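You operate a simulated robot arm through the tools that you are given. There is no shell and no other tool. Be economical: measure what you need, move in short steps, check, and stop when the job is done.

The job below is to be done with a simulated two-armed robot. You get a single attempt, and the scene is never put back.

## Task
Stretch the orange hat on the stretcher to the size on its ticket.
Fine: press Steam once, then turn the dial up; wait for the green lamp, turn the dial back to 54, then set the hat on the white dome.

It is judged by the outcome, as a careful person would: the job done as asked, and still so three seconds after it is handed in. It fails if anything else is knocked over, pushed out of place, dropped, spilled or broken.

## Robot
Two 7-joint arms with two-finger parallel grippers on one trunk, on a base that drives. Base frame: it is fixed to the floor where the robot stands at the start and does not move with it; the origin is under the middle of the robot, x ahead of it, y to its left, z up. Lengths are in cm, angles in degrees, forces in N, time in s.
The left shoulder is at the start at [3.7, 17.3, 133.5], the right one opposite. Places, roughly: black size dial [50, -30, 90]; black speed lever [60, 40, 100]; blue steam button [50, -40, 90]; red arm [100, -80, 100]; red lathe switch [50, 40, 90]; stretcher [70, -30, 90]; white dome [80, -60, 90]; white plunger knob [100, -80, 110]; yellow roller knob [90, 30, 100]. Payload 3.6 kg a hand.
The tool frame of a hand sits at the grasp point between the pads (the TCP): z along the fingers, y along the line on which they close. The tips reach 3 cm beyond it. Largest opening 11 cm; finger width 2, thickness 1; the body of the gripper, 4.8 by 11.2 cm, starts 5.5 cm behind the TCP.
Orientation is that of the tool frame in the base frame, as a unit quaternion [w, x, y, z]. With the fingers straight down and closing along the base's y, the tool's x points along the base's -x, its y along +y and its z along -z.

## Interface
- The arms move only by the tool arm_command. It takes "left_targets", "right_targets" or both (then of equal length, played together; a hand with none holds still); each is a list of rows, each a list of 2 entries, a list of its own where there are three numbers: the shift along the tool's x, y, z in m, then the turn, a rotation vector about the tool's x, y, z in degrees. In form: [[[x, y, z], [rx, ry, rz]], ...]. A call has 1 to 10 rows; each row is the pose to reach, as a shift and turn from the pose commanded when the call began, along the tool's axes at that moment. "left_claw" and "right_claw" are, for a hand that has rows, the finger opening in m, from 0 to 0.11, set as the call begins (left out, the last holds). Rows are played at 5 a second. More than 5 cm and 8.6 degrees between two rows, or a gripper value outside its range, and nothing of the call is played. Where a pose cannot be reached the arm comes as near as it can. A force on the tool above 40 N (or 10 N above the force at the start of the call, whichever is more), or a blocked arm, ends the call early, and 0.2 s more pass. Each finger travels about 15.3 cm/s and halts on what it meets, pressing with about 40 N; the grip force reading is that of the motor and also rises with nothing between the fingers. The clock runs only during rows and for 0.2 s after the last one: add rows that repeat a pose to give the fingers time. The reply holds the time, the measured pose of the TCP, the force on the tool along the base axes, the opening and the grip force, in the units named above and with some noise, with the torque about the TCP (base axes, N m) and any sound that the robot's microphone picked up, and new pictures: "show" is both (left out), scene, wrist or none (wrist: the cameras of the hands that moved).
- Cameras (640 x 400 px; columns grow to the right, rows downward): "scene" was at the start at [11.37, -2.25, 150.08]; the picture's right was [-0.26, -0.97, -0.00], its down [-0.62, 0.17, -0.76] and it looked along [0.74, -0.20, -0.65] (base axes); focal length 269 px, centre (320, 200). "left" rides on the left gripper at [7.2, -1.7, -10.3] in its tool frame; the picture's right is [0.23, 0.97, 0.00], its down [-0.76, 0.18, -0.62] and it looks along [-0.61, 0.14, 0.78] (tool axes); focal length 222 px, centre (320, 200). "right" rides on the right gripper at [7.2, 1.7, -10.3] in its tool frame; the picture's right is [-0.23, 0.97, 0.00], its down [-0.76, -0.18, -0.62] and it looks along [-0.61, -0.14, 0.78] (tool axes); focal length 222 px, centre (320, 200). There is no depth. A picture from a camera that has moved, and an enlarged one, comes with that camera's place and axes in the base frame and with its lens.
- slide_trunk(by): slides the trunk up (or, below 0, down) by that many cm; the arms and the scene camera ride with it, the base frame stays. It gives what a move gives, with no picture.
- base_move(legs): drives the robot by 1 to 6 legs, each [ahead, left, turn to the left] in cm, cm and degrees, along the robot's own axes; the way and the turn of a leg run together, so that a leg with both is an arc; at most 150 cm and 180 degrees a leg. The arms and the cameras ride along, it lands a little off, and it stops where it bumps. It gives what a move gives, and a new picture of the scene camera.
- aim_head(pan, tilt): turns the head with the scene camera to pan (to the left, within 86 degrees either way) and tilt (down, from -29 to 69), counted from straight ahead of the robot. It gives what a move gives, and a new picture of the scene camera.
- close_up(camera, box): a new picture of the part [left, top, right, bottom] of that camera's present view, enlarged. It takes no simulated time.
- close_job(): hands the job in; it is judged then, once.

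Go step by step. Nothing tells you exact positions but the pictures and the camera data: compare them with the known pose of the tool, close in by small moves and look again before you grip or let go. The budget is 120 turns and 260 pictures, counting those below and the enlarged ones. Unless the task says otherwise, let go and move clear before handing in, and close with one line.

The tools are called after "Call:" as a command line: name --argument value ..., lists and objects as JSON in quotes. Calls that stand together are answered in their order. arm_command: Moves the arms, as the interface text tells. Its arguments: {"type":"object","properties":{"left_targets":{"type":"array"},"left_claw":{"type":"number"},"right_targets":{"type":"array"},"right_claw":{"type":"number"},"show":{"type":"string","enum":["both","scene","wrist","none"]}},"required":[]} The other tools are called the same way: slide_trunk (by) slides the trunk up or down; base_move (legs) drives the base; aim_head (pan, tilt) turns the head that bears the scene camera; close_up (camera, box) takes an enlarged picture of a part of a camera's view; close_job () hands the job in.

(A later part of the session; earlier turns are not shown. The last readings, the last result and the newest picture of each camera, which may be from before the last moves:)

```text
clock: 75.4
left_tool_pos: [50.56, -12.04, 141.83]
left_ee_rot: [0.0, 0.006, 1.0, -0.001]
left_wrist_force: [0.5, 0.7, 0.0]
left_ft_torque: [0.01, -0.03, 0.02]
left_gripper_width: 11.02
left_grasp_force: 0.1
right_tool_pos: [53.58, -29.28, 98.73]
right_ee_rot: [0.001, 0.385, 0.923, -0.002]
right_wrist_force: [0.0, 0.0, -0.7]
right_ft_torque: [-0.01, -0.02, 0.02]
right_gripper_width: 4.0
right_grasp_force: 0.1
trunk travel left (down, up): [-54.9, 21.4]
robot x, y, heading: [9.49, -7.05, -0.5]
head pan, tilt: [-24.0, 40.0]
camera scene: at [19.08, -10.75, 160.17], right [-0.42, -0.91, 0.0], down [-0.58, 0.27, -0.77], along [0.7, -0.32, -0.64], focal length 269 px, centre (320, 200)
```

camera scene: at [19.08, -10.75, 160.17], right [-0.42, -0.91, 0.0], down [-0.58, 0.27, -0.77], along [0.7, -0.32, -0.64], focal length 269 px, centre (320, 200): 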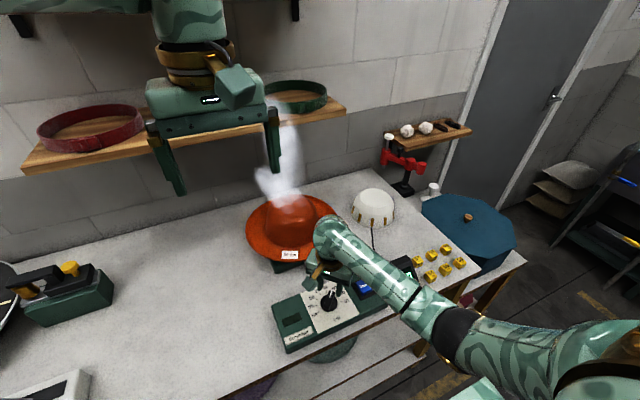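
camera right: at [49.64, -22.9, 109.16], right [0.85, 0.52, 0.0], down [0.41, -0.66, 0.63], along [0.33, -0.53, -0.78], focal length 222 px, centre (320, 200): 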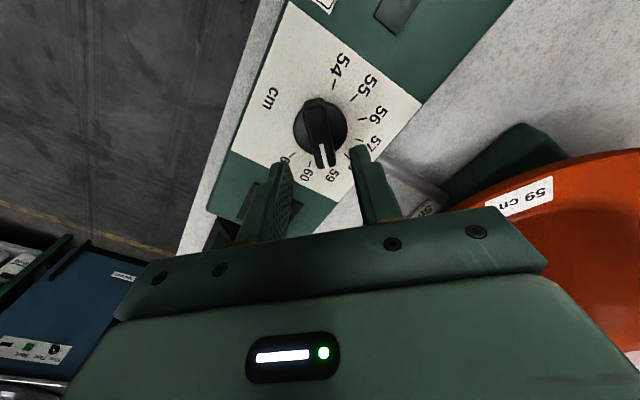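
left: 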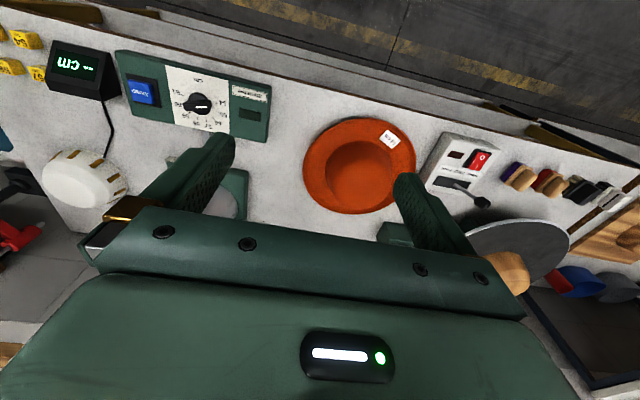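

Still steaming with the lamp dark. I'll keep waiting.

Call:
arm_command --right_targets '[[[0, 0, 0], [0, 0, 0]], [[0, 0, 0], [0, 0, 0]], [[0, 0, 0], [0, 0, 0]], [[0, 0, 0], [0, 0, 0]], [[0, 0, 0], [0, 0, 0]], [[0, 0, 0], [0, 0, 0]], [[0, 0, 0], [0, 0, 0]], [[0, 0, 0], [0, 0, 0]], [[0, 0, 0], [0, 0, 0]], [[0, 0, 0], [0, 0, 0]]]' --show "none"

Call:
arm_command --right_targets '[[[0, 0, 0], [0, 0, 0]], [[0, 0, 0], [0, 0, 0]], [[0, 0, 0], [0, 0, 0]], [[0, 0, 0], [0, 0, 0]], [[0, 0, 0], [0, 0, 0]], [[0, 0, 0], [0, 0, 0]], [[0, 0, 0], [0, 0, 0]], [[0, 0, 0], [0, 0, 0]], [[0, 0, 0], [0, 0, 0]], [[0, 0, 0], [0, 0, 0]]]' --show "none"

Call:
close_up --camera "scene" --box '[230, 180, 430, 350]'

```text
clock: 77.6
left_tool_pos: [50.46, -12.1, 141.77]
left_ee_rot: [-0.001, 0.005, 1.0, -0.001]
left_wrist_force: [-0.8, -0.6, 0.2]
left_ft_torque: [0.02, 0.0, 0.02]
left_gripper_width: 10.98
left_grasp_force: 0.0
right_tool_pos: [53.64, -29.23, 98.73]
right_ee_rot: [0.001, 0.385, 0.923, -0.001]
right_wrist_force: [-0.1, 1.7, -0.5]
right_ft_torque: [0.02, 0.01, -0.02]
right_gripper_width: 4.0
right_grasp_force: 0.1
trunk travel left (down, up): [-54.9, 21.4]
robot x, y, heading: [9.58, -7.22, -0.6]
head pan, tilt: [-24.0, 40.0]
```

```text
clock: 79.8
left_tool_pos: [50.6, -12.07, 141.88]
left_ee_rot: [0.0, 0.005, 1.0, -0.001]
left_wrist_force: [1.2, 0.2, -0.3]
left_ft_torque: [-0.02, 0.02, 0.01]
left_gripper_width: 11.01
left_grasp_force: 0.0
right_tool_pos: [53.56, -29.29, 98.77]
right_ee_rot: [0.0, 0.385, 0.923, -0.002]
right_wrist_force: [0.3, 0.4, 0.3]
right_ft_torque: [-0.03, -0.02, 0.01]
right_gripper_width: 4.0
right_grasp_force: 0.0
trunk travel left (down, up): [-54.9, 21.4]
robot x, y, heading: [9.66, -7.08, -0.7]
head pan, tilt: [-24.0, 40.0]
```

```text
2.35 times, centred on (330, 265) of scene
camera zoom: at [19.08, -10.75, 160.17], right [-0.42, -0.91, 0.0], down [-0.58, 0.27, -0.77], along [0.7, -0.32, -0.64], focal length 633 px, centre (296, 47)
```

zoom: 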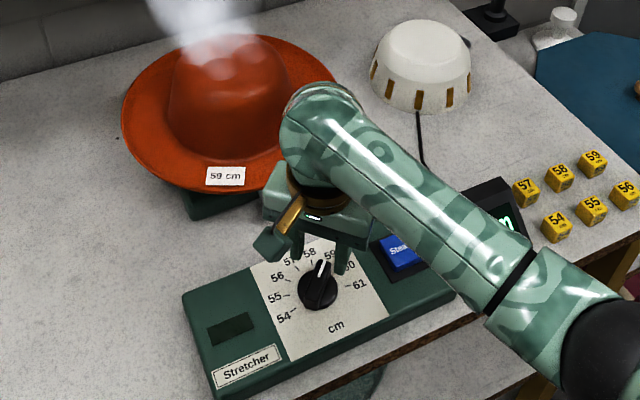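

Still no lamp; I'll wait more.

Call:
arm_command --right_targets '[[[0, 0, 0], [0, 0, 0]], [[0, 0, 0], [0, 0, 0]], [[0, 0, 0], [0, 0, 0]], [[0, 0, 0], [0, 0, 0]], [[0, 0, 0], [0, 0, 0]], [[0, 0, 0], [0, 0, 0]], [[0, 0, 0], [0, 0, 0]], [[0, 0, 0], [0, 0, 0]], [[0, 0, 0], [0, 0, 0]], [[0, 0, 0], [0, 0, 0]]]' --show "none"

Call:
arm_command --right_targets '[[[0, 0, 0], [0, 0, 0]], [[0, 0, 0], [0, 0, 0]], [[0, 0, 0], [0, 0, 0]], [[0, 0, 0], [0, 0, 0]], [[0, 0, 0], [0, 0, 0]], [[0, 0, 0], [0, 0, 0]], [[0, 0, 0], [0, 0, 0]], [[0, 0, 0], [0, 0, 0]], [[0, 0, 0], [0, 0, 0]], [[0, 0, 0], [0, 0, 0]]]' --show "none"

Call:
close_up --camera "scene" --box '[230, 180, 430, 350]'

Call:
close_up --camera "left" --box '[180, 20, 372, 140]'

```text
clock: 82.0
left_tool_pos: [50.56, -12.15, 141.74]
left_ee_rot: [0.0, 0.004, 1.0, -0.001]
left_wrist_force: [0.2, 1.3, 0.4]
left_ft_torque: [0.0, 0.03, 0.0]
left_gripper_width: 10.98
left_grasp_force: 0.1
right_tool_pos: [53.51, -29.31, 98.68]
right_ee_rot: [0.0, 0.385, 0.923, -0.001]
right_wrist_force: [0.7, -0.4, 0.3]
right_ft_torque: [0.01, -0.02, 0.0]
right_gripper_width: 4.0
right_grasp_force: 0.0
trunk travel left (down, up): [-54.9, 21.4]
robot x, y, heading: [9.61, -7.31, -0.6]
head pan, tilt: [-24.0, 40.0]
```

```text
clock: 84.2
left_tool_pos: [50.62, -12.11, 141.71]
left_ee_rot: [0.0, 0.005, 1.0, -0.001]
left_wrist_force: [0.4, -0.5, 0.4]
left_ft_torque: [-0.02, 0.01, 0.02]
left_gripper_width: 10.99
left_grasp_force: 0.2
right_tool_pos: [53.58, -29.24, 98.85]
right_ee_rot: [0.0, 0.385, 0.923, -0.002]
right_wrist_force: [0.4, 0.0, -0.2]
right_ft_torque: [0.02, -0.01, -0.02]
right_gripper_width: 4.01
right_grasp_force: 0.0
trunk travel left (down, up): [-54.9, 21.4]
robot x, y, heading: [9.94, -7.09, -0.6]
head pan, tilt: [-24.0, 40.0]
```

```text
2.35 times, centred on (330, 265) of scene
camera zoom: at [19.08, -10.75, 160.17], right [-0.42, -0.91, 0.0], down [-0.58, 0.27, -0.77], along [0.7, -0.32, -0.64], focal length 633 px, centre (296, 47)
```

zoom: 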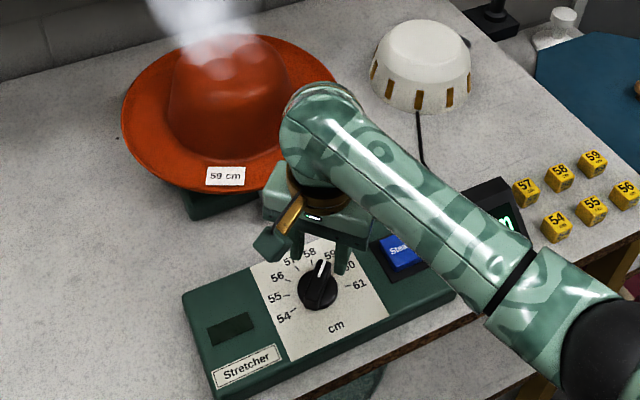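

```text
3.33 times, centred on (276, 80) of left
camera zoom: at [43.25, -13.65, 151.98], right [-0.22, 0.98, 0.0], down [0.76, 0.17, 0.62], along [0.61, 0.13, -0.78], focal length 740 px, centre (467, 600)
```

zoom: 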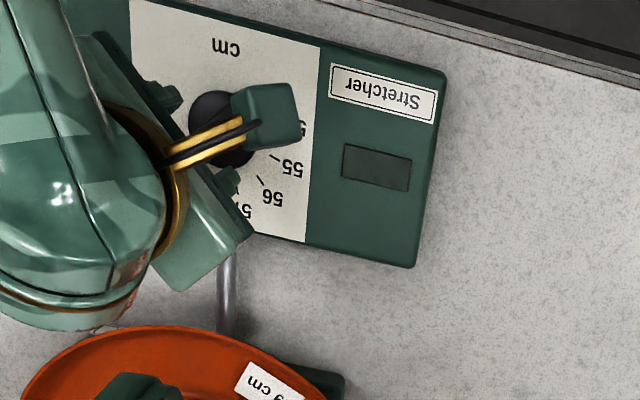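

Still dark 12 s after reaching 59. I'll wait a longer stretch.

Call:
arm_command --right_targets '[[[0, 0, 0], [0, 0, 0]], [[0, 0, 0], [0, 0, 0]], [[0, 0, 0], [0, 0, 0]], [[0, 0, 0], [0, 0, 0]], [[0, 0, 0], [0, 0, 0]], [[0, 0, 0], [0, 0, 0]], [[0, 0, 0], [0, 0, 0]], [[0, 0, 0], [0, 0, 0]], [[0, 0, 0], [0, 0, 0]], [[0, 0, 0], [0, 0, 0]]]' --show "none"

Call:
arm_command --right_targets '[[[0, 0, 0], [0, 0, 0]], [[0, 0, 0], [0, 0, 0]], [[0, 0, 0], [0, 0, 0]], [[0, 0, 0], [0, 0, 0]], [[0, 0, 0], [0, 0, 0]], [[0, 0, 0], [0, 0, 0]], [[0, 0, 0], [0, 0, 0]], [[0, 0, 0], [0, 0, 0]], [[0, 0, 0], [0, 0, 0]], [[0, 0, 0], [0, 0, 0]]]' --show "none"

Call:
arm_command --right_targets '[[[0, 0, 0], [0, 0, 0]], [[0, 0, 0], [0, 0, 0]], [[0, 0, 0], [0, 0, 0]], [[0, 0, 0], [0, 0, 0]], [[0, 0, 0], [0, 0, 0]], [[0, 0, 0], [0, 0, 0]], [[0, 0, 0], [0, 0, 0]], [[0, 0, 0], [0, 0, 0]], [[0, 0, 0], [0, 0, 0]], [[0, 0, 0], [0, 0, 0]]]' --show "none"

Call:
close_up --camera "scene" --box '[230, 180, 430, 350]'

```text
clock: 86.4
left_tool_pos: [50.63, -12.18, 141.78]
left_ee_rot: [0.0, 0.005, 1.0, 0.0]
left_wrist_force: [0.0, 0.5, 0.5]
left_ft_torque: [0.0, 0.0, -0.01]
left_gripper_width: 11.02
left_grasp_force: 0.0
right_tool_pos: [53.57, -29.12, 98.72]
right_ee_rot: [0.001, 0.385, 0.923, -0.002]
right_wrist_force: [0.4, 0.6, 0.1]
right_ft_torque: [0.0, 0.01, 0.02]
right_gripper_width: 4.0
right_grasp_force: 0.0
trunk travel left (down, up): [-54.9, 21.4]
robot x, y, heading: [9.29, -7.16, -0.8]
head pan, tilt: [-24.0, 40.0]
```

```text
clock: 88.6
left_tool_pos: [50.56, -12.02, 141.84]
left_ee_rot: [0.001, 0.006, 1.0, -0.001]
left_wrist_force: [0.1, 0.0, -0.1]
left_ft_torque: [0.0, -0.02, 0.0]
left_gripper_width: 10.99
left_grasp_force: 0.1
right_tool_pos: [53.6, -29.28, 98.83]
right_ee_rot: [0.001, 0.386, 0.923, -0.002]
right_wrist_force: [-0.2, 0.9, -0.7]
right_ft_torque: [-0.03, -0.01, 0.01]
right_gripper_width: 3.99
right_grasp_force: 0.0
trunk travel left (down, up): [-54.9, 21.4]
robot x, y, heading: [9.83, -7.12, -0.6]
head pan, tilt: [-24.0, 40.0]
```

```text
clock: 90.8
left_tool_pos: [50.56, -12.06, 141.8]
left_ee_rot: [0.0, 0.006, 1.0, -0.001]
left_wrist_force: [0.1, 1.0, -1.1]
left_ft_torque: [0.02, 0.0, 0.0]
left_gripper_width: 11.01
left_grasp_force: 0.1
right_tool_pos: [53.61, -29.09, 98.68]
right_ee_rot: [0.0, 0.385, 0.923, -0.001]
right_wrist_force: [0.1, -0.6, -0.2]
right_ft_torque: [0.01, 0.04, 0.02]
right_gripper_width: 4.0
right_grasp_force: 0.1
trunk travel left (down, up): [-54.9, 21.4]
robot x, y, heading: [9.45, -7.03, -0.5]
head pan, tilt: [-24.0, 40.0]
```

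```text
2.35 times, centred on (330, 265) of scene
camera zoom: at [19.08, -10.75, 160.17], right [-0.42, -0.91, 0.0], down [-0.58, 0.27, -0.77], along [0.7, -0.32, -0.64], focal length 633 px, centre (296, 47)
```

zoom: 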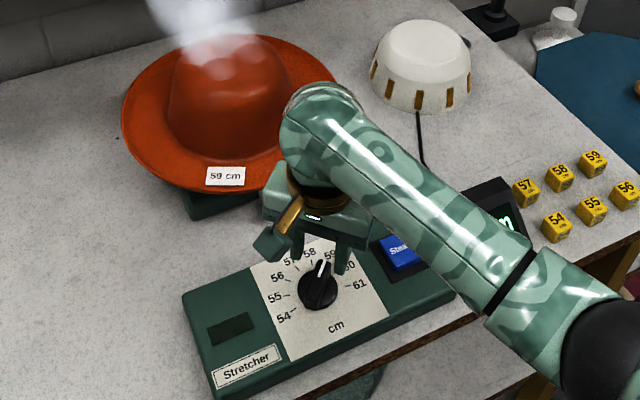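

Still dark, so I want to check the hat is properly seated. I'll lift the hand out of the way and look at the hat from several views while time passes.

Call:
arm_command --right_targets '[[[0, 0, -0.04], [0, 0, -7]], [[0, 0, -0.08], [0, 0, -14]], [[0, 0, -0.11], [0, 0, -21]], [[0.03, 0.03, -0.13], [0, 0, -28]], [[0.06, 0.06, -0.13], [0, 0, -36]], [[0.08, 0.08, -0.13], [0, 0, -44]], [[0.08, 0.08, -0.13], [0, 0, -44]]]' --show "both"

Call:
close_up --camera "scene" --box '[230, 170, 358, 280]'

Call:
close_up --camera "left" --box '[80, 20, 336, 220]'

```text
clock: 92.4
left_tool_pos: [50.63, -12.02, 141.78]
left_ee_rot: [-0.001, 0.006, 1.0, 0.0]
left_wrist_force: [0.2, 0.0, -0.3]
left_ft_torque: [0.02, -0.02, 0.01]
left_gripper_width: 11.01
left_grasp_force: 0.1
right_tool_pos: [53.4, -17.64, 111.97]
right_ee_rot: [-0.001, 0.01, 1.0, -0.001]
right_wrist_force: [-0.8, -1.0, 0.3]
right_ft_torque: [0.02, 0.0, 0.0]
right_gripper_width: 4.01
right_grasp_force: 0.1
trunk travel left (down, up): [-54.9, 21.4]
robot x, y, heading: [9.28, -7.11, -0.5]
head pan, tilt: [-24.0, 40.0]
camera scene: at [19.07, -10.78, 160.17], right [-0.42, -0.91, 0.0], down [-0.58, 0.27, -0.77], along [0.7, -0.32, -0.64], focal length 269 px, centre (320, 200)
camera right: at [46.28, -15.93, 122.19], right [0.25, 0.97, 0.0], down [0.76, -0.19, 0.62], along [0.6, -0.16, -0.78], focal length 222 px, centre (320, 200)
```

scene: 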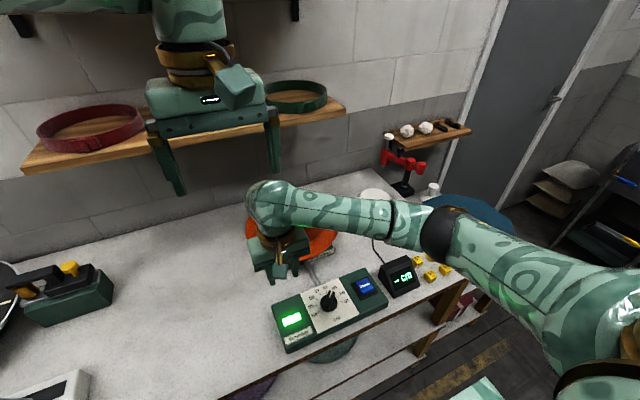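
right: 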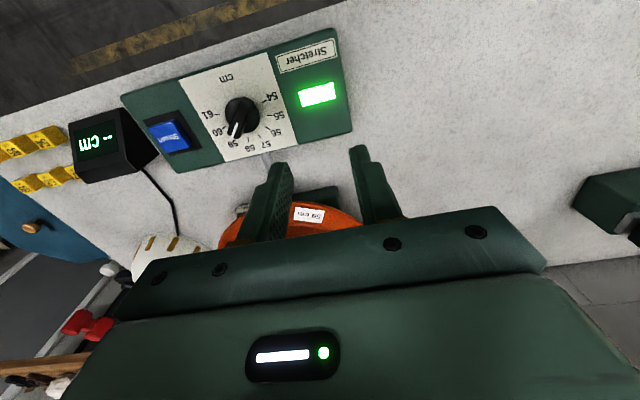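

```text
3.64 times, centred on (294, 225) of scene
camera zoom: at [19.07, -10.78, 160.17], right [-0.42, -0.91, 0.0], down [-0.58, 0.27, -0.77], along [0.7, -0.32, -0.64], focal length 978 px, centre (414, 109)
```

zoom: 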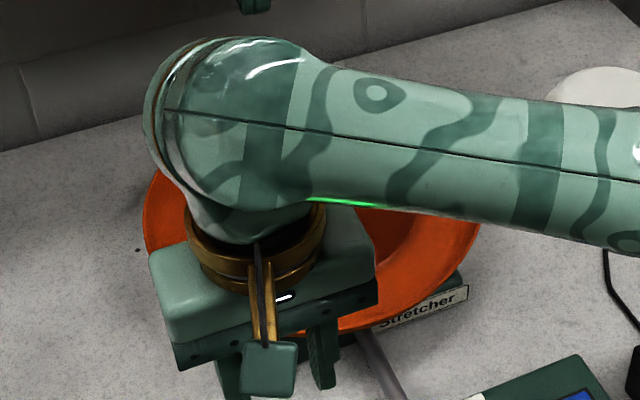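

```text
2.00 times, centred on (208, 120) of left
camera zoom: at [43.24, -13.68, 151.98], right [-0.22, 0.98, 0.0], down [0.76, 0.17, 0.62], along [0.61, 0.13, -0.78], focal length 444 px, centre (544, 360)
```

zoom: 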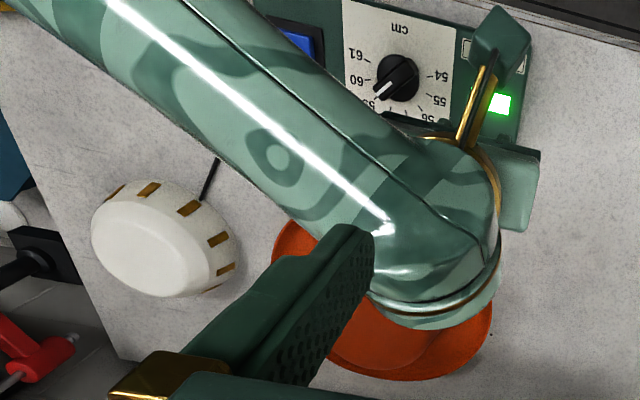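

The green lamp is on, with the pointer on 59. Now I'll go back to the dial and straddle the bar again.

Call:
arm_command --right_targets '[[[0, -0.04, 0], [0, 0, 8]], [[-0.001, -0.08, 0], [0, 0, 16]], [[-0.0015, -0.116, 0.01], [0, 0, 24]], [[-0.0015, -0.116, 0.04], [0, 0, 32]], [[-0.0015, -0.116, 0.08], [0, 0, 40]], [[-0.0015, -0.116, 0.115], [0, 0, 44]], [[-0.0015, -0.116, 0.132], [0, 0, 44]], [[-0.0015, -0.116, 0.132], [0, 0, 44]]]' --show "wrist"

Call:
close_up --camera "right" --box '[210, 20, 450, 170]'

```text
clock: 94.2
left_tool_pos: [50.58, -12.18, 141.81]
left_ee_rot: [0.0, 0.005, 1.0, -0.001]
left_wrist_force: [0.0, 0.1, -0.2]
left_ft_torque: [0.01, 0.0, 0.03]
left_gripper_width: 11.0
left_grasp_force: 0.0
right_tool_pos: [53.48, -29.5, 98.76]
right_ee_rot: [0.001, 0.385, 0.923, -0.002]
right_wrist_force: [-0.3, 0.3, 0.7]
right_ft_torque: [0.01, 0.0, 0.01]
right_gripper_width: 3.97
right_grasp_force: 0.1
trunk travel left (down, up): [-54.9, 21.4]
robot x, y, heading: [9.69, -7.16, -0.6]
head pan, tilt: [-24.0, 40.0]
camera right: at [49.52, -23.15, 109.03], right [0.85, 0.52, 0.0], down [0.41, -0.66, 0.62], along [0.33, -0.53, -0.78], focal length 222 px, centre (320, 200)
```

right: 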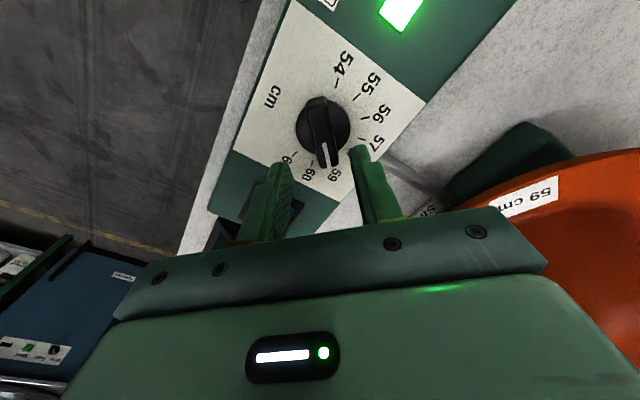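

```text
2.67 times, centred on (330, 95) of right
camera zoom: at [49.52, -23.15, 109.03], right [0.85, 0.52, 0.0], down [0.41, -0.66, 0.62], along [0.33, -0.53, -0.78], focal length 592 px, centre (293, 480)
```

zoom: 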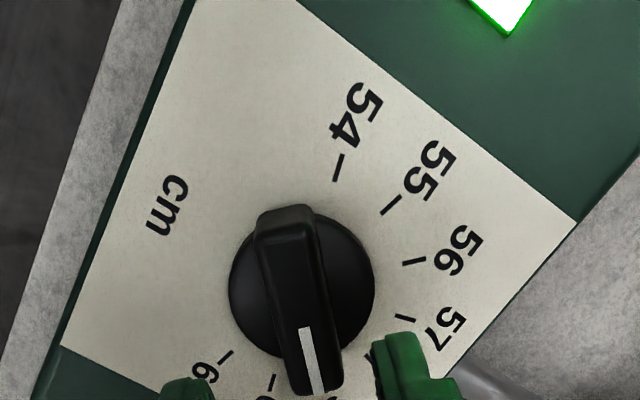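

Aligned. I'll descend onto the bar and grip.

Call:
arm_command --right_targets '[[[0.001, 0.0018, 0.012], [0, 0, 0]], [[0.001, 0.0018, 0.025], [0, 0, 0]], [[0.001, 0.0018, 0.038], [0, 0, 0]], [[0.001, 0.0018, 0.049], [0, 0, 0]], [[0.001, 0.0018, 0.049], [0, 0, 0]]]' --show "none"

Call:
arm_command --right_targets '[[[0, 0, 0], [0, 0, 0]], [[0, 0, 0], [0, 0, 0]]]' --right_claw 0.0 --show "none"

```text
clock: 95.4
left_tool_pos: [50.67, -12.17, 141.82]
left_ee_rot: [0.0, 0.005, 1.0, -0.001]
left_wrist_force: [-0.9, 0.5, 0.2]
left_ft_torque: [-0.01, 0.01, 0.05]
left_gripper_width: 10.99
left_grasp_force: 0.1
right_tool_pos: [53.55, -29.34, 93.84]
right_ee_rot: [0.001, 0.385, 0.923, -0.001]
right_wrist_force: [0.8, 0.2, -0.3]
right_ft_torque: [0.02, 0.05, -0.01]
right_gripper_width: 4.02
right_grasp_force: 0.1
trunk travel left (down, up): [-54.9, 21.4]
robot x, y, heading: [9.63, -7.08, -0.9]
head pan, tilt: [-24.0, 40.0]
```

```text
clock: 96.0
left_tool_pos: [50.71, -12.0, 141.8]
left_ee_rot: [-0.001, 0.004, 1.0, -0.001]
left_wrist_force: [0.0, 0.2, 0.0]
left_ft_torque: [0.02, -0.01, 0.05]
left_gripper_width: 10.99
left_grasp_force: 0.1
right_tool_pos: [53.65, -29.12, 93.82]
right_ee_rot: [0.0, 0.385, 0.923, -0.001]
right_wrist_force: [3.9, 3.1, 0.0]
right_ft_torque: [0.29, -0.22, 0.0]
right_gripper_width: 1.78
right_grasp_force: 45.0
trunk travel left (down, up): [-54.9, 21.4]
robot x, y, heading: [9.41, -7.01, -0.4]
head pan, tilt: [-24.0, 40.0]
```

Gripped cleanly at 1.78 cm. I'll turn the dial back, counter-clockwise.

Call:
arm_command --right_targets '[[[0, 0, 0], [0, 0, -8]], [[0, 0, 0], [0, 0, -16]], [[0, 0, 0], [0, 0, -24]], [[0, 0, 0], [0, 0, -32]], [[0, 0, 0], [0, 0, -40]], [[0, 0, 0], [0, 0, -48]], [[0, 0, 0], [0, 0, -56]], [[0, 0, 0], [0, 0, -64]], [[0, 0, 0], [0, 0, -72]], [[0, 0, 0], [0, 0, -75]]]' --show "none"

Call:
arm_command --right_targets '[[[0, 0, 0], [0, 0, -8]], [[0, 0, 0], [0, 0, -16]], [[0, 0, 0], [0, 0, -24]], [[0, 0, 0], [0, 0, -32]], [[0, 0, 0], [0, 0, -40]], [[0, 0, 0], [0, 0, -48]], [[0, 0, 0], [0, 0, -56]], [[0, 0, 0], [0, 0, -64]], [[0, 0, 0], [0, 0, -72]], [[0, 0, 0], [0, 0, -75]]]' --show "wrist"

```text
clock: 98.2
left_tool_pos: [50.48, -11.99, 141.75]
left_ee_rot: [0.0, 0.005, 1.0, -0.001]
left_wrist_force: [0.0, 0.4, 0.2]
left_ft_torque: [-0.01, -0.02, 0.01]
left_gripper_width: 11.01
left_grasp_force: 0.0
right_tool_pos: [53.61, -29.23, 93.74]
right_ee_rot: [0.0, -0.257, 0.966, -0.001]
right_wrist_force: [5.2, 1.5, 14.1]
right_ft_torque: [0.78, -1.06, -0.04]
right_gripper_width: 1.77
right_grasp_force: 44.8
trunk travel left (down, up): [-54.9, 21.4]
robot x, y, heading: [9.42, -7.23, -0.6]
head pan, tilt: [-24.0, 40.0]
```

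```text
clock: 100.4
left_tool_pos: [50.58, -11.92, 141.8]
left_ee_rot: [0.0, 0.006, 1.0, -0.001]
left_wrist_force: [-0.4, 0.4, -0.4]
left_ft_torque: [0.01, -0.01, 0.02]
left_gripper_width: 11.0
left_grasp_force: 0.0
right_tool_pos: [53.46, -29.2, 93.75]
right_ee_rot: [0.001, 0.793, -0.609, 0.001]
right_wrist_force: [8.7, 0.8, 21.2]
right_ft_torque: [0.36, -0.25, 0.02]
right_gripper_width: 1.8
right_grasp_force: 45.0
trunk travel left (down, up): [-54.9, 21.4]
robot x, y, heading: [9.63, -7.36, -0.7]
head pan, tilt: [-24.0, 40.0]
camera right: at [53.78, -36.74, 104.2], right [-1.0, -0.03, 0.0], down [-0.02, 0.78, 0.62], along [-0.02, 0.62, -0.78], focal length 222 px, centre (320, 200)
```

right: 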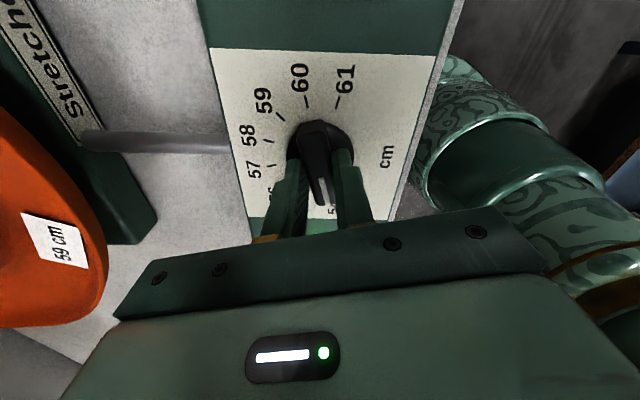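

The dial is back at the original 54 angle. I'll release, rise and verify.

Call:
arm_command --right_targets '[[[0, 0, 0], [0, 0, 0]], [[0, 0, -0.01], [0, 0, 0]], [[0, 0, -0.05], [0, 0, 0]], [[0, 0, -0.08], [0, 0, 0]], [[0, 0, -0.08], [0, 0, 0]]]' --right_claw 0.04 --show "both"

Call:
close_up --camera "right" --box '[230, 60, 422, 180]'

Call:
close_up --camera "scene" --box '[230, 170, 390, 270]'

```text
clock: 101.6
left_tool_pos: [50.47, -12.0, 141.86]
left_ee_rot: [0.0, 0.005, 1.0, -0.002]
left_wrist_force: [-0.5, -0.2, 0.1]
left_ft_torque: [0.0, -0.02, 0.0]
left_gripper_width: 10.99
left_grasp_force: 0.1
right_tool_pos: [53.71, -29.3, 101.75]
right_ee_rot: [0.001, 0.791, -0.612, 0.0]
right_wrist_force: [0.3, 0.5, 0.1]
right_ft_torque: [-0.01, 0.0, -0.02]
right_gripper_width: 3.99
right_grasp_force: 0.2
trunk travel left (down, up): [-54.9, 21.4]
robot x, y, heading: [9.57, -6.94, -0.6]
head pan, tilt: [-24.0, 40.0]
camera scene: at [19.06, -10.74, 160.17], right [-0.42, -0.91, 0.0], down [-0.58, 0.27, -0.77], along [0.7, -0.32, -0.64], focal length 269 px, centre (320, 200)
camera right: at [53.86, -36.74, 112.16], right [-1.0, -0.03, 0.0], down [-0.02, 0.78, 0.62], along [-0.02, 0.62, -0.78], focal length 222 px, centre (320, 200)
```

scene: 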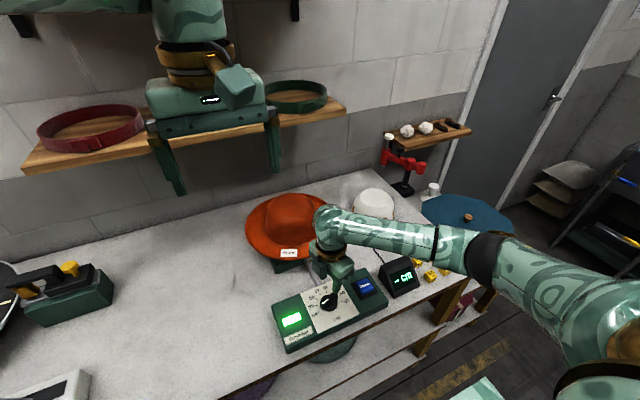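
right: 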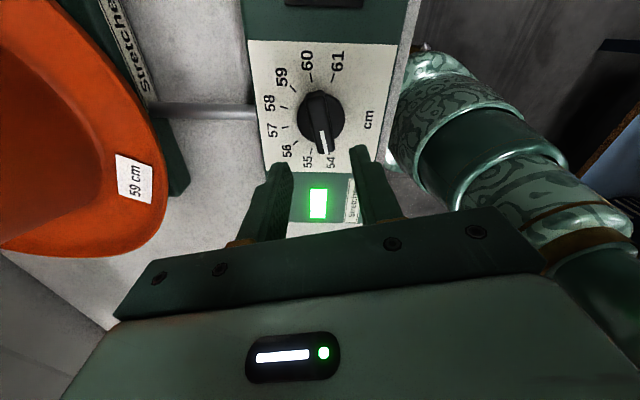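

```text
3.33 times, centred on (326, 120) of right
camera zoom: at [53.86, -36.74, 112.16], right [-1.0, -0.03, 0.0], down [-0.02, 0.78, 0.62], along [-0.02, 0.62, -0.78], focal length 740 px, centre (300, 467)
```

zoom: 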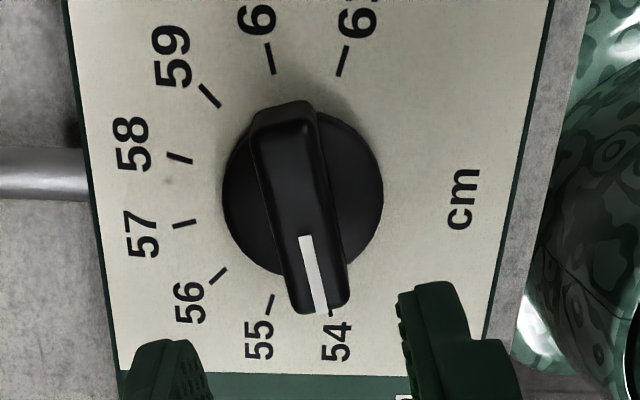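

```text
4.00 times, centred on (310, 220) of scene
camera zoom: at [19.06, -10.74, 160.17], right [-0.42, -0.91, 0.0], down [-0.58, 0.27, -0.77], along [0.7, -0.32, -0.64], focal length 1076 px, centre (360, 120)
```

zoom: 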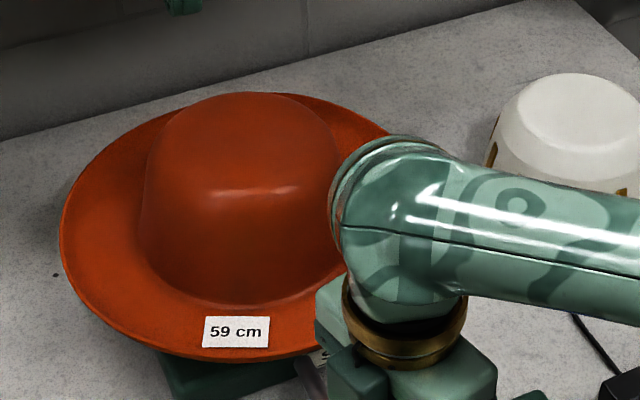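

The dial reads 54 and the lamp is green. Now I'll return to the 30° pitch pose in front of the brim to regrip the hat.

Call:
arm_command --right_targets '[[[0, 0, -0.01], [7.5, 0.95, 1.65]], [[0, -0.005, -0.01], [15, 1.9, 3.3]], [[0.003, -0.012, -0.01], [22.4, 2.85, 4.95]], [[0.006, -0.02, -0.005], [29.9, 3.8, 6.6]], [[0.012, -0.03, 0.0], [37.3, 4.75, 8.25]], [[0.018, -0.04, 0.01], [44.8, 5.7, 9.9]], [[0.0235, -0.0507, 0.02], [52.2, 6.65, 11.55]], [[0.0235, -0.0507, 0.031], [59.7, 7.6, 13.2]], [[0.0235, -0.0507, 0.031], [59.7, 7.6, 13.2]]]' --right_claw 0.036 --show "wrist"

Call:
close_up --camera "right" --box '[180, 40, 436, 200]'

Call:
close_up --camera "scene" --box '[230, 170, 390, 270]'

```text
clock: 103.6
left_tool_pos: [50.56, -12.09, 141.8]
left_ee_rot: [0.0, 0.005, 1.0, 0.0]
left_wrist_force: [0.3, 0.2, 0.9]
left_ft_torque: [-0.01, 0.04, -0.01]
left_gripper_width: 10.98
left_grasp_force: 0.1
right_tool_pos: [59.01, -30.14, 98.71]
right_ee_rot: [-0.353, 0.613, -0.612, 0.353]
right_wrist_force: [-0.5, 0.2, 0.0]
right_ft_torque: [0.01, 0.0, 0.0]
right_gripper_width: 3.58
right_grasp_force: 0.2
trunk travel left (down, up): [-54.9, 21.4]
robot x, y, heading: [9.61, -7.68, -0.5]
head pan, tilt: [-24.0, 40.0]
camera right: at [49.22, -37.51, 102.32], right [-0.49, 0.23, -0.84], down [-0.45, 0.76, 0.46], along [0.75, 0.61, -0.27], focal length 222 px, centre (320, 200)
```

right: 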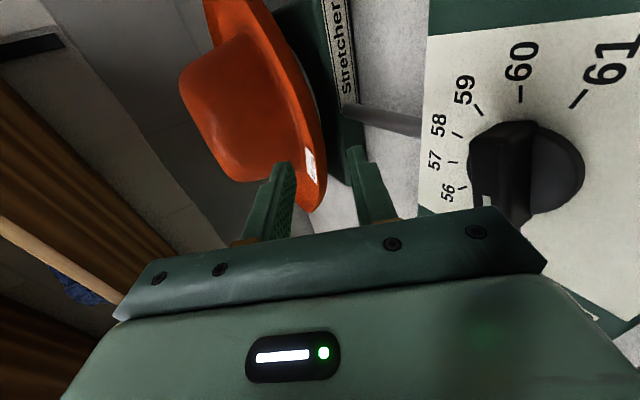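

```text
2.50 times, centred on (308, 120) of right
camera zoom: at [49.22, -37.51, 102.32], right [-0.49, 0.23, -0.84], down [-0.45, 0.76, 0.46], along [0.75, 0.61, -0.27], focal length 555 px, centre (350, 400)
```

zoom: 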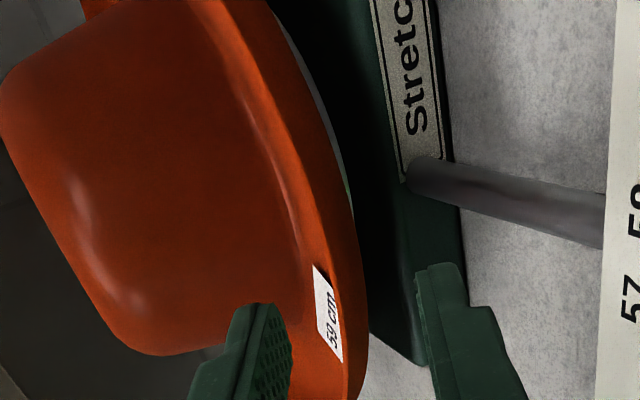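

```text
4.00 times, centred on (310, 220) of scene
camera zoom: at [19.11, -10.77, 160.17], right [-0.42, -0.91, 0.0], down [-0.58, 0.27, -0.77], along [0.7, -0.32, -0.64], focal length 1076 px, centre (360, 120)
```

zoom: 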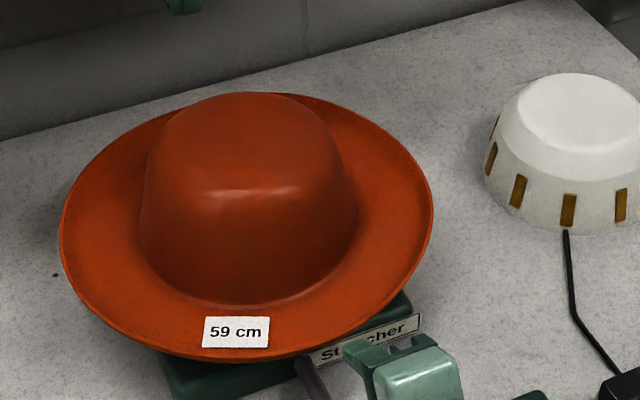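

The hat is in place. I'll approach along the previous line and check the finger alignment before closing.

Call:
arm_command --right_targets '[[[0, 0.007, 0.025], [0, 0, 0]], [[0, 0.01, 0.05], [0, 0, 0]], [[0, 0.01, 0.065], [0, 0, 0]], [[0, 0.01, 0.065], [0, 0, 0]]]' --show "none"

Call:
close_up --camera "right" --box '[180, 60, 436, 220]'

```text
clock: 104.6
left_tool_pos: [50.49, -12.1, 141.73]
left_ee_rot: [0.0, 0.006, 1.0, -0.001]
left_wrist_force: [-0.2, 0.1, -1.1]
left_ft_torque: [-0.01, -0.01, 0.0]
left_gripper_width: 11.0
left_grasp_force: 0.1
right_tool_pos: [64.14, -30.43, 94.71]
right_ee_rot: [-0.354, 0.614, -0.611, 0.353]
right_wrist_force: [-0.1, -0.6, 0.6]
right_ft_torque: [0.0, -0.03, -0.01]
right_gripper_width: 3.59
right_grasp_force: 0.1
trunk travel left (down, up): [-54.9, 21.4]
robot x, y, heading: [9.92, -7.38, -0.6]
head pan, tilt: [-24.0, 40.0]
```

```text
2.50 times, centred on (308, 140) of right
camera zoom: at [54.36, -37.69, 98.41], right [-0.49, 0.22, -0.84], down [-0.45, 0.76, 0.46], along [0.75, 0.61, -0.27], focal length 555 px, centre (350, 350)
```

zoom: 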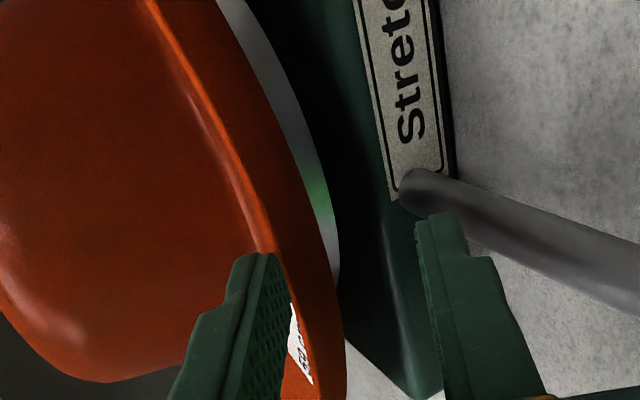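

The lip sits about 1.5–2 cm above the finger axis, since the hat is riding higher now. I'll raise the hand by 1.5 cm perpendicular, widen, and re-check.

Call:
arm_command --right_targets '[[[0, -0.008, -0.003], [0, 0, 0]], [[0, -0.016, 0.0], [0, 0, 0]], [[0, -0.016, 0.0], [0, 0, 0]]]' --right_claw 0.044 --show "none"

Call:
close_up --camera "right" --box '[180, 60, 436, 220]'

```text
clock: 105.4
left_tool_pos: [50.5, -12.1, 141.84]
left_ee_rot: [0.0, 0.006, 1.0, 0.0]
left_wrist_force: [-0.7, 0.1, 0.8]
left_ft_torque: [0.0, -0.01, -0.03]
left_gripper_width: 11.0
left_grasp_force: 0.1
right_tool_pos: [64.96, -30.47, 95.99]
right_ee_rot: [-0.353, 0.613, -0.612, 0.354]
right_wrist_force: [-0.2, 0.5, -0.2]
right_ft_torque: [-0.01, 0.02, -0.03]
right_gripper_width: 4.39
right_grasp_force: 0.1
trunk travel left (down, up): [-54.9, 21.4]
robot x, y, heading: [9.83, -7.32, -0.8]
head pan, tilt: [-24.0, 40.0]
```

```text
2.50 times, centred on (308, 140) of right
camera zoom: at [55.17, -37.66, 99.7], right [-0.49, 0.22, -0.84], down [-0.45, 0.76, 0.46], along [0.75, 0.61, -0.27], focal length 555 px, centre (350, 350)
```

zoom: 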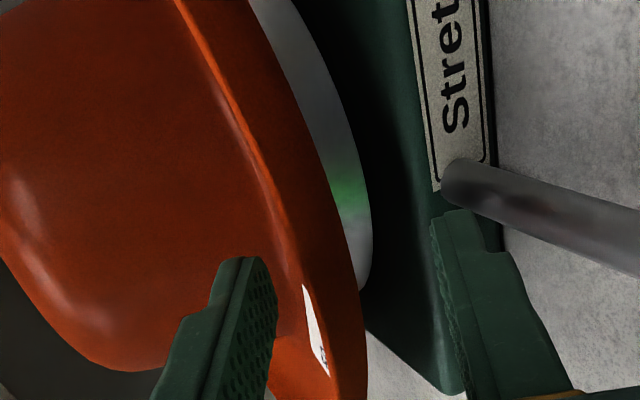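

Better. I'll nudge up 0.4 cm, slide forward 3 cm and close.

Call:
arm_command --right_targets '[[[0, -0.004, 0.0], [0, 0, 0]], [[0, -0.004, 0.01], [0, 0, 0]], [[0, -0.004, 0.02], [0, 0, 0]], [[0, -0.004, 0.028], [0, 0, 0]], [[0, -0.004, 0.028], [0, 0, 0]]]' --show "wrist"

```text
clock: 106.6
left_tool_pos: [50.5, -12.02, 141.66]
left_ee_rot: [-0.001, 0.005, 1.0, -0.002]
left_wrist_force: [0.5, -0.2, -0.1]
left_ft_torque: [0.0, 0.0, 0.0]
left_gripper_width: 10.97
left_grasp_force: 0.0
right_tool_pos: [67.5, -30.4, 94.91]
right_ee_rot: [-0.354, 0.614, -0.611, 0.354]
right_wrist_force: [0.4, 0.4, 0.3]
right_ft_torque: [0.0, -0.02, -0.04]
right_gripper_width: 4.4
right_grasp_force: 0.0
trunk travel left (down, up): [-54.9, 21.4]
robot x, y, heading: [9.6, -6.91, -0.5]
head pan, tilt: [-24.0, 40.0]
camera right: at [57.76, -37.67, 98.6], right [-0.49, 0.22, -0.84], down [-0.45, 0.76, 0.46], along [0.75, 0.61, -0.27], focal length 222 px, centre (320, 200)
```

right: 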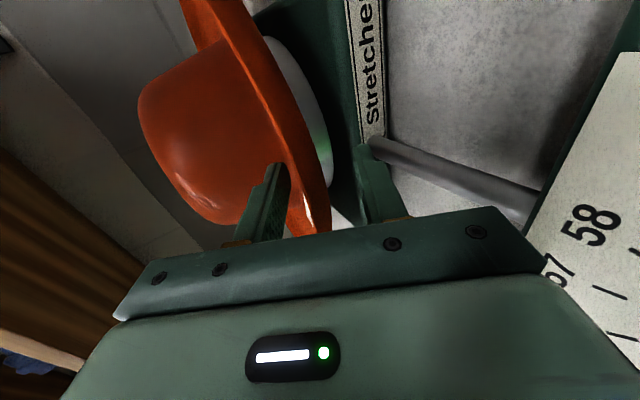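

The brim is between the pads. Closing now.

Call:
arm_command --right_targets '[[[0, 0, 0], [0, 0, 0]], [[0, 0, 0], [0, 0, 0]], [[0, 0, 0], [0, 0, 0]]]' --right_claw 0.0 --show "wrist"

```text
clock: 107.4
left_tool_pos: [50.46, -12.08, 141.77]
left_ee_rot: [0.0, 0.006, 1.0, 0.0]
left_wrist_force: [0.3, 0.4, 0.3]
left_ft_torque: [-0.04, -0.02, -0.05]
left_gripper_width: 10.99
left_grasp_force: 0.0
right_tool_pos: [67.65, -30.35, 94.87]
right_ee_rot: [-0.353, 0.614, -0.611, 0.354]
right_wrist_force: [0.7, 0.5, 0.8]
right_ft_torque: [-0.04, 0.07, 0.0]
right_gripper_width: 2.83
right_grasp_force: 40.0
trunk travel left (down, up): [-54.9, 21.4]
robot x, y, heading: [9.46, -7.22, -0.4]
head pan, tilt: [-24.0, 40.0]
camera right: at [57.76, -37.67, 98.59], right [-0.49, 0.22, -0.84], down [-0.45, 0.76, 0.46], along [0.75, 0.61, -0.27], focal length 222 px, centre (320, 200)
```

right: 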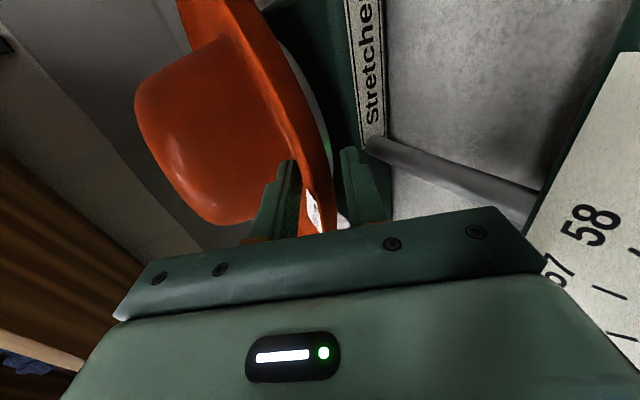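

Gripped. I'll lift straight up off the stretcher with the arm, then check.

Call:
arm_command --right_targets '[[[0, -0.0087, -0.005], [0, 0, 0]], [[0, -0.0173, -0.01], [0, 0, 0]], [[0, -0.026, -0.015], [0, 0, 0]], [[0, -0.0346, -0.02], [0, 0, 0]], [[0, -0.0433, -0.025], [0, 0, 0]], [[0, -0.052, -0.03], [0, 0, 0]], [[0, -0.0606, -0.035], [0, 0, 0]], [[0, -0.0693, -0.04], [0, 0, 0]]]' --show "both"

```text
clock: 109.2
left_tool_pos: [50.61, -12.02, 141.79]
left_ee_rot: [0.001, 0.006, 1.0, -0.001]
left_wrist_force: [-0.2, 0.2, -0.4]
left_ft_torque: [-0.03, -0.02, 0.03]
left_gripper_width: 11.01
left_grasp_force: 0.0
right_tool_pos: [67.58, -30.14, 102.89]
right_ee_rot: [-0.354, 0.614, -0.611, 0.353]
right_wrist_force: [-0.3, 0.5, -1.7]
right_ft_torque: [-0.02, 0.25, -0.01]
right_gripper_width: 2.81
right_grasp_force: 39.5
trunk travel left (down, up): [-54.9, 21.4]
robot x, y, heading: [9.47, -6.82, -0.3]
head pan, tilt: [-24.0, 40.0]
camera scene: at [19.1, -10.76, 160.17], right [-0.42, -0.91, 0.0], down [-0.58, 0.27, -0.77], along [0.7, -0.32, -0.64], focal length 269 px, centre (320, 200)
camera right: at [57.71, -37.47, 106.59], right [-0.49, 0.22, -0.84], down [-0.45, 0.76, 0.46], along [0.75, 0.61, -0.27], focal length 222 px, centre (320, 200)
```

scene: 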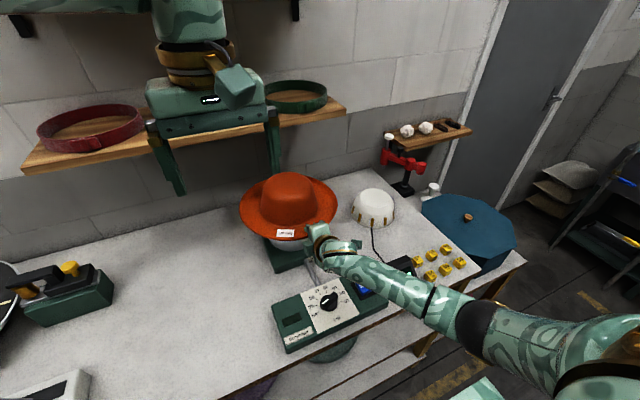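
right: 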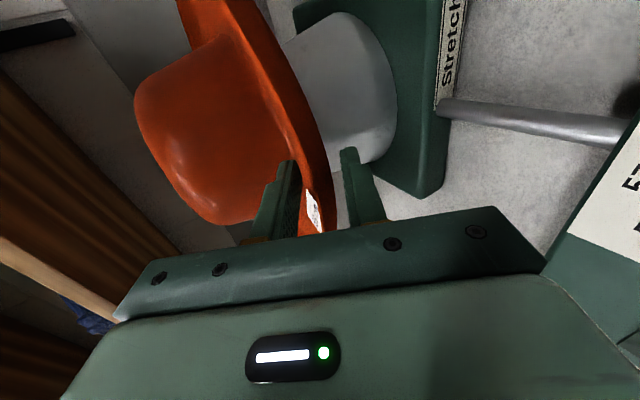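

The hat came off cleanly. Yellow size cubes sit just in front of the dome (about x 50–57, y -64 to -77), so a straight-on hand would hit them. I'll raise the hat, move right, and yaw the hand 45° to come in from the clear gap between stretcher and display.

Call:
slide_trunk --by 9

Call:
base_move --legs '[[0, -21, 0]]'

Call:
arm_command --right_targets '[[[0, 0, 0], [0, 6.5, 3.75]], [[0, 0, 0], [0, 13, 7.5]], [[0, 0, 0], [0, 19.5, 11.25]], [[0, 0, 0], [0, 26, 15]], [[0, 0, 0], [0, 32.5, 18.75]], [[0, 0, 0], [0, 39, 22.5]], [[0, 0, 0], [0, 39, 22.5]]]' --show "both"

```text
clock: 110.5
left_tool_pos: [50.56, -12.13, 150.78]
left_ee_rot: [0.0, 0.005, 1.0, 0.0]
left_wrist_force: [0.3, -0.7, 0.9]
left_ft_torque: [-0.06, 0.0, 0.04]
left_gripper_width: 11.0
left_grasp_force: 0.1
right_tool_pos: [67.59, -30.18, 111.88]
right_ee_rot: [-0.353, 0.613, -0.612, 0.353]
right_wrist_force: [-0.3, 0.2, -2.5]
right_ft_torque: [0.0, 0.21, -0.06]
right_gripper_width: 2.8
right_grasp_force: 40.2
trunk travel left (down, up): [-63.9, 12.4]
robot x, y, heading: [9.63, -6.91, -0.7]
head pan, tilt: [-24.0, 40.0]
```

```text
clock: 112.1
left_tool_pos: [50.39, -33.16, 150.77]
left_ee_rot: [0.0, 0.006, 1.0, -0.001]
left_wrist_force: [0.2, -0.2, -0.3]
left_ft_torque: [-0.02, 0.0, -0.03]
left_gripper_width: 10.98
left_grasp_force: 0.1
right_tool_pos: [67.39, -51.35, 111.88]
right_ee_rot: [-0.353, 0.614, -0.611, 0.354]
right_wrist_force: [0.3, 0.2, -1.1]
right_ft_torque: [-0.03, 0.19, 0.02]
right_gripper_width: 2.81
right_grasp_force: 40.1
trunk travel left (down, up): [-63.9, 12.4]
robot x, y, heading: [9.44, -28.59, -0.5]
head pan, tilt: [-24.0, 40.0]
camera scene: at [18.35, -31.84, 169.2], right [-0.42, -0.91, 0.0], down [-0.58, 0.27, -0.77], along [0.7, -0.32, -0.64], focal length 269 px, centre (320, 200)
```

scene: 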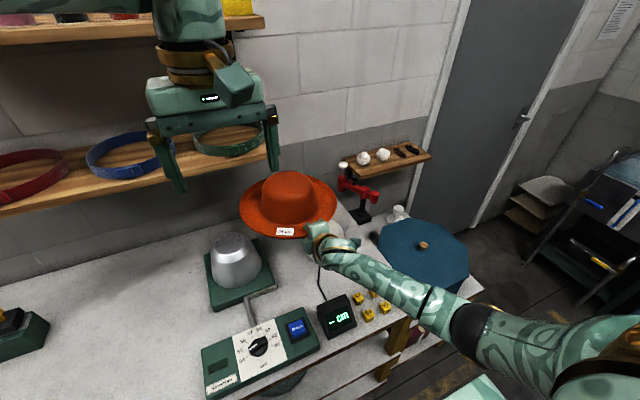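

```text
clock: 113.7
left_tool_pos: [50.33, -33.19, 150.83]
left_ee_rot: [0.0, 0.005, 1.0, -0.001]
left_wrist_force: [0.7, -0.2, -0.3]
left_ft_torque: [0.01, 0.0, -0.01]
left_gripper_width: 10.98
left_grasp_force: 0.0
right_tool_pos: [67.46, -51.29, 111.92]
right_ee_rot: [0.19, -0.332, 0.8, -0.463]
right_wrist_force: [0.3, -0.4, -0.7]
right_ft_torque: [0.16, 0.14, 0.03]
right_gripper_width: 2.81
right_grasp_force: 40.5
trunk travel left (down, up): [-63.9, 12.4]
robot x, y, heading: [9.43, -28.21, -0.6]
head pan, tilt: [-24.0, 40.0]
camera scene: at [18.32, -31.9, 169.2], right [-0.42, -0.91, 0.0], down [-0.58, 0.27, -0.77], along [0.7, -0.32, -0.64], focal length 269 px, centre (320, 200)
camera right: at [55.29, -49.59, 115.61], right [-0.18, 0.5, -0.84], down [0.22, 0.86, 0.46], along [0.96, -0.1, -0.27], focal length 222 px, centre (320, 200)
```

scene: 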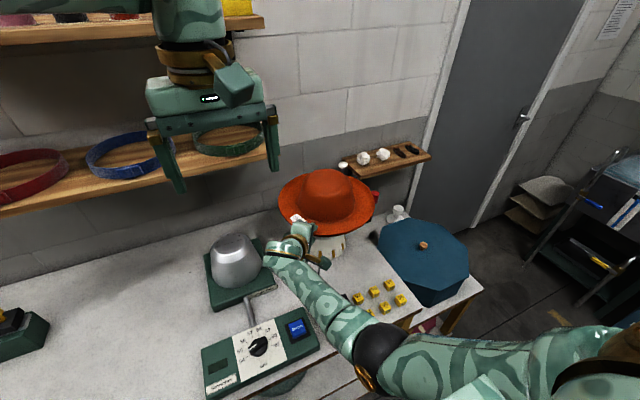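
right: 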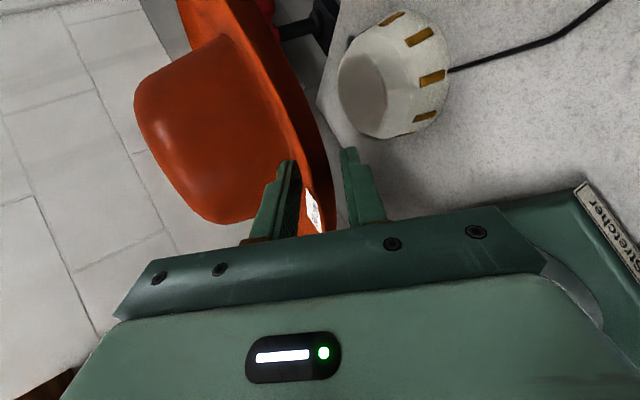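

The yawed pose is reachable and the hat is nearly above the dome. I'll zoom in to compare hat and dome centres and check the forearm clearance.

Call:
close_up --camera "scene" --box '[250, 150, 410, 270]'

Call:
close_up --camera "right" --box '[100, 0, 484, 240]'

Call:
close_up --camera "left" --box '[0, 0, 640, 400]'

```text
3.33 times, centred on (330, 210) of scene
camera zoom: at [18.32, -31.9, 169.2], right [-0.42, -0.91, 0.0], down [-0.58, 0.27, -0.77], along [0.7, -0.32, -0.64], focal length 897 px, centre (287, 167)
```

zoom: 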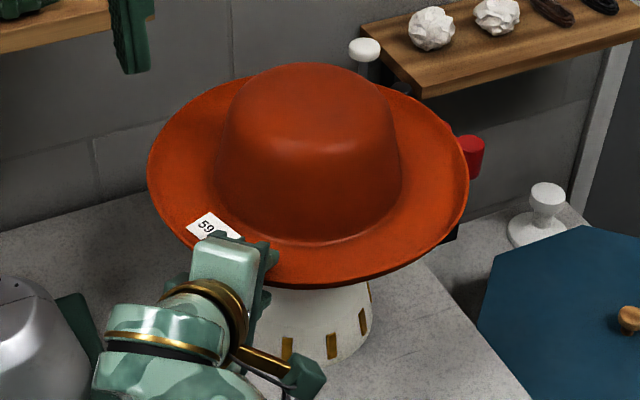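

```text
1.67 times, centred on (292, 120) of right
camera zoom: at [55.29, -49.59, 115.61], right [-0.18, 0.5, -0.84], down [0.22, 0.86, 0.46], along [0.96, -0.1, -0.27], focal length 370 px, centre (367, 333)
```

zoom: 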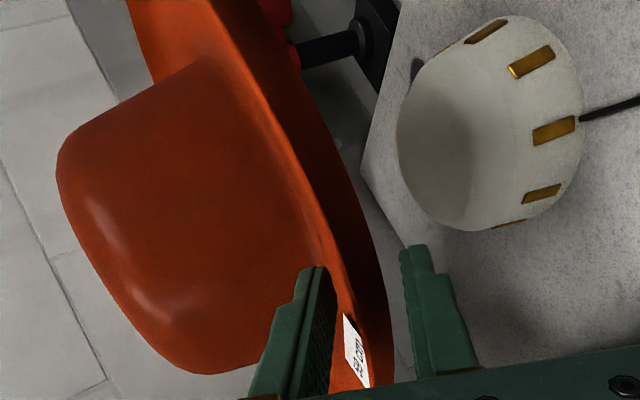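

```text
1.00 times, centred on (320, 200) of left (not enlarged: the box is as wide or as high as the picture)
camera zoom: at [43.02, -34.8, 160.99], right [-0.22, 0.98, 0.0], down [0.76, 0.17, 0.62], along [0.61, 0.13, -0.78], focal length 222 px, centre (320, 200)
```

zoom: 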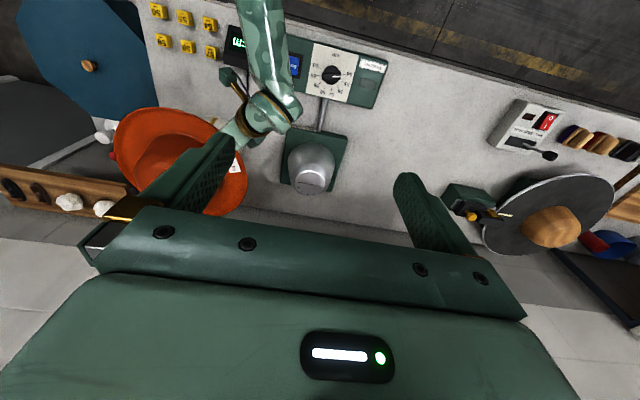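

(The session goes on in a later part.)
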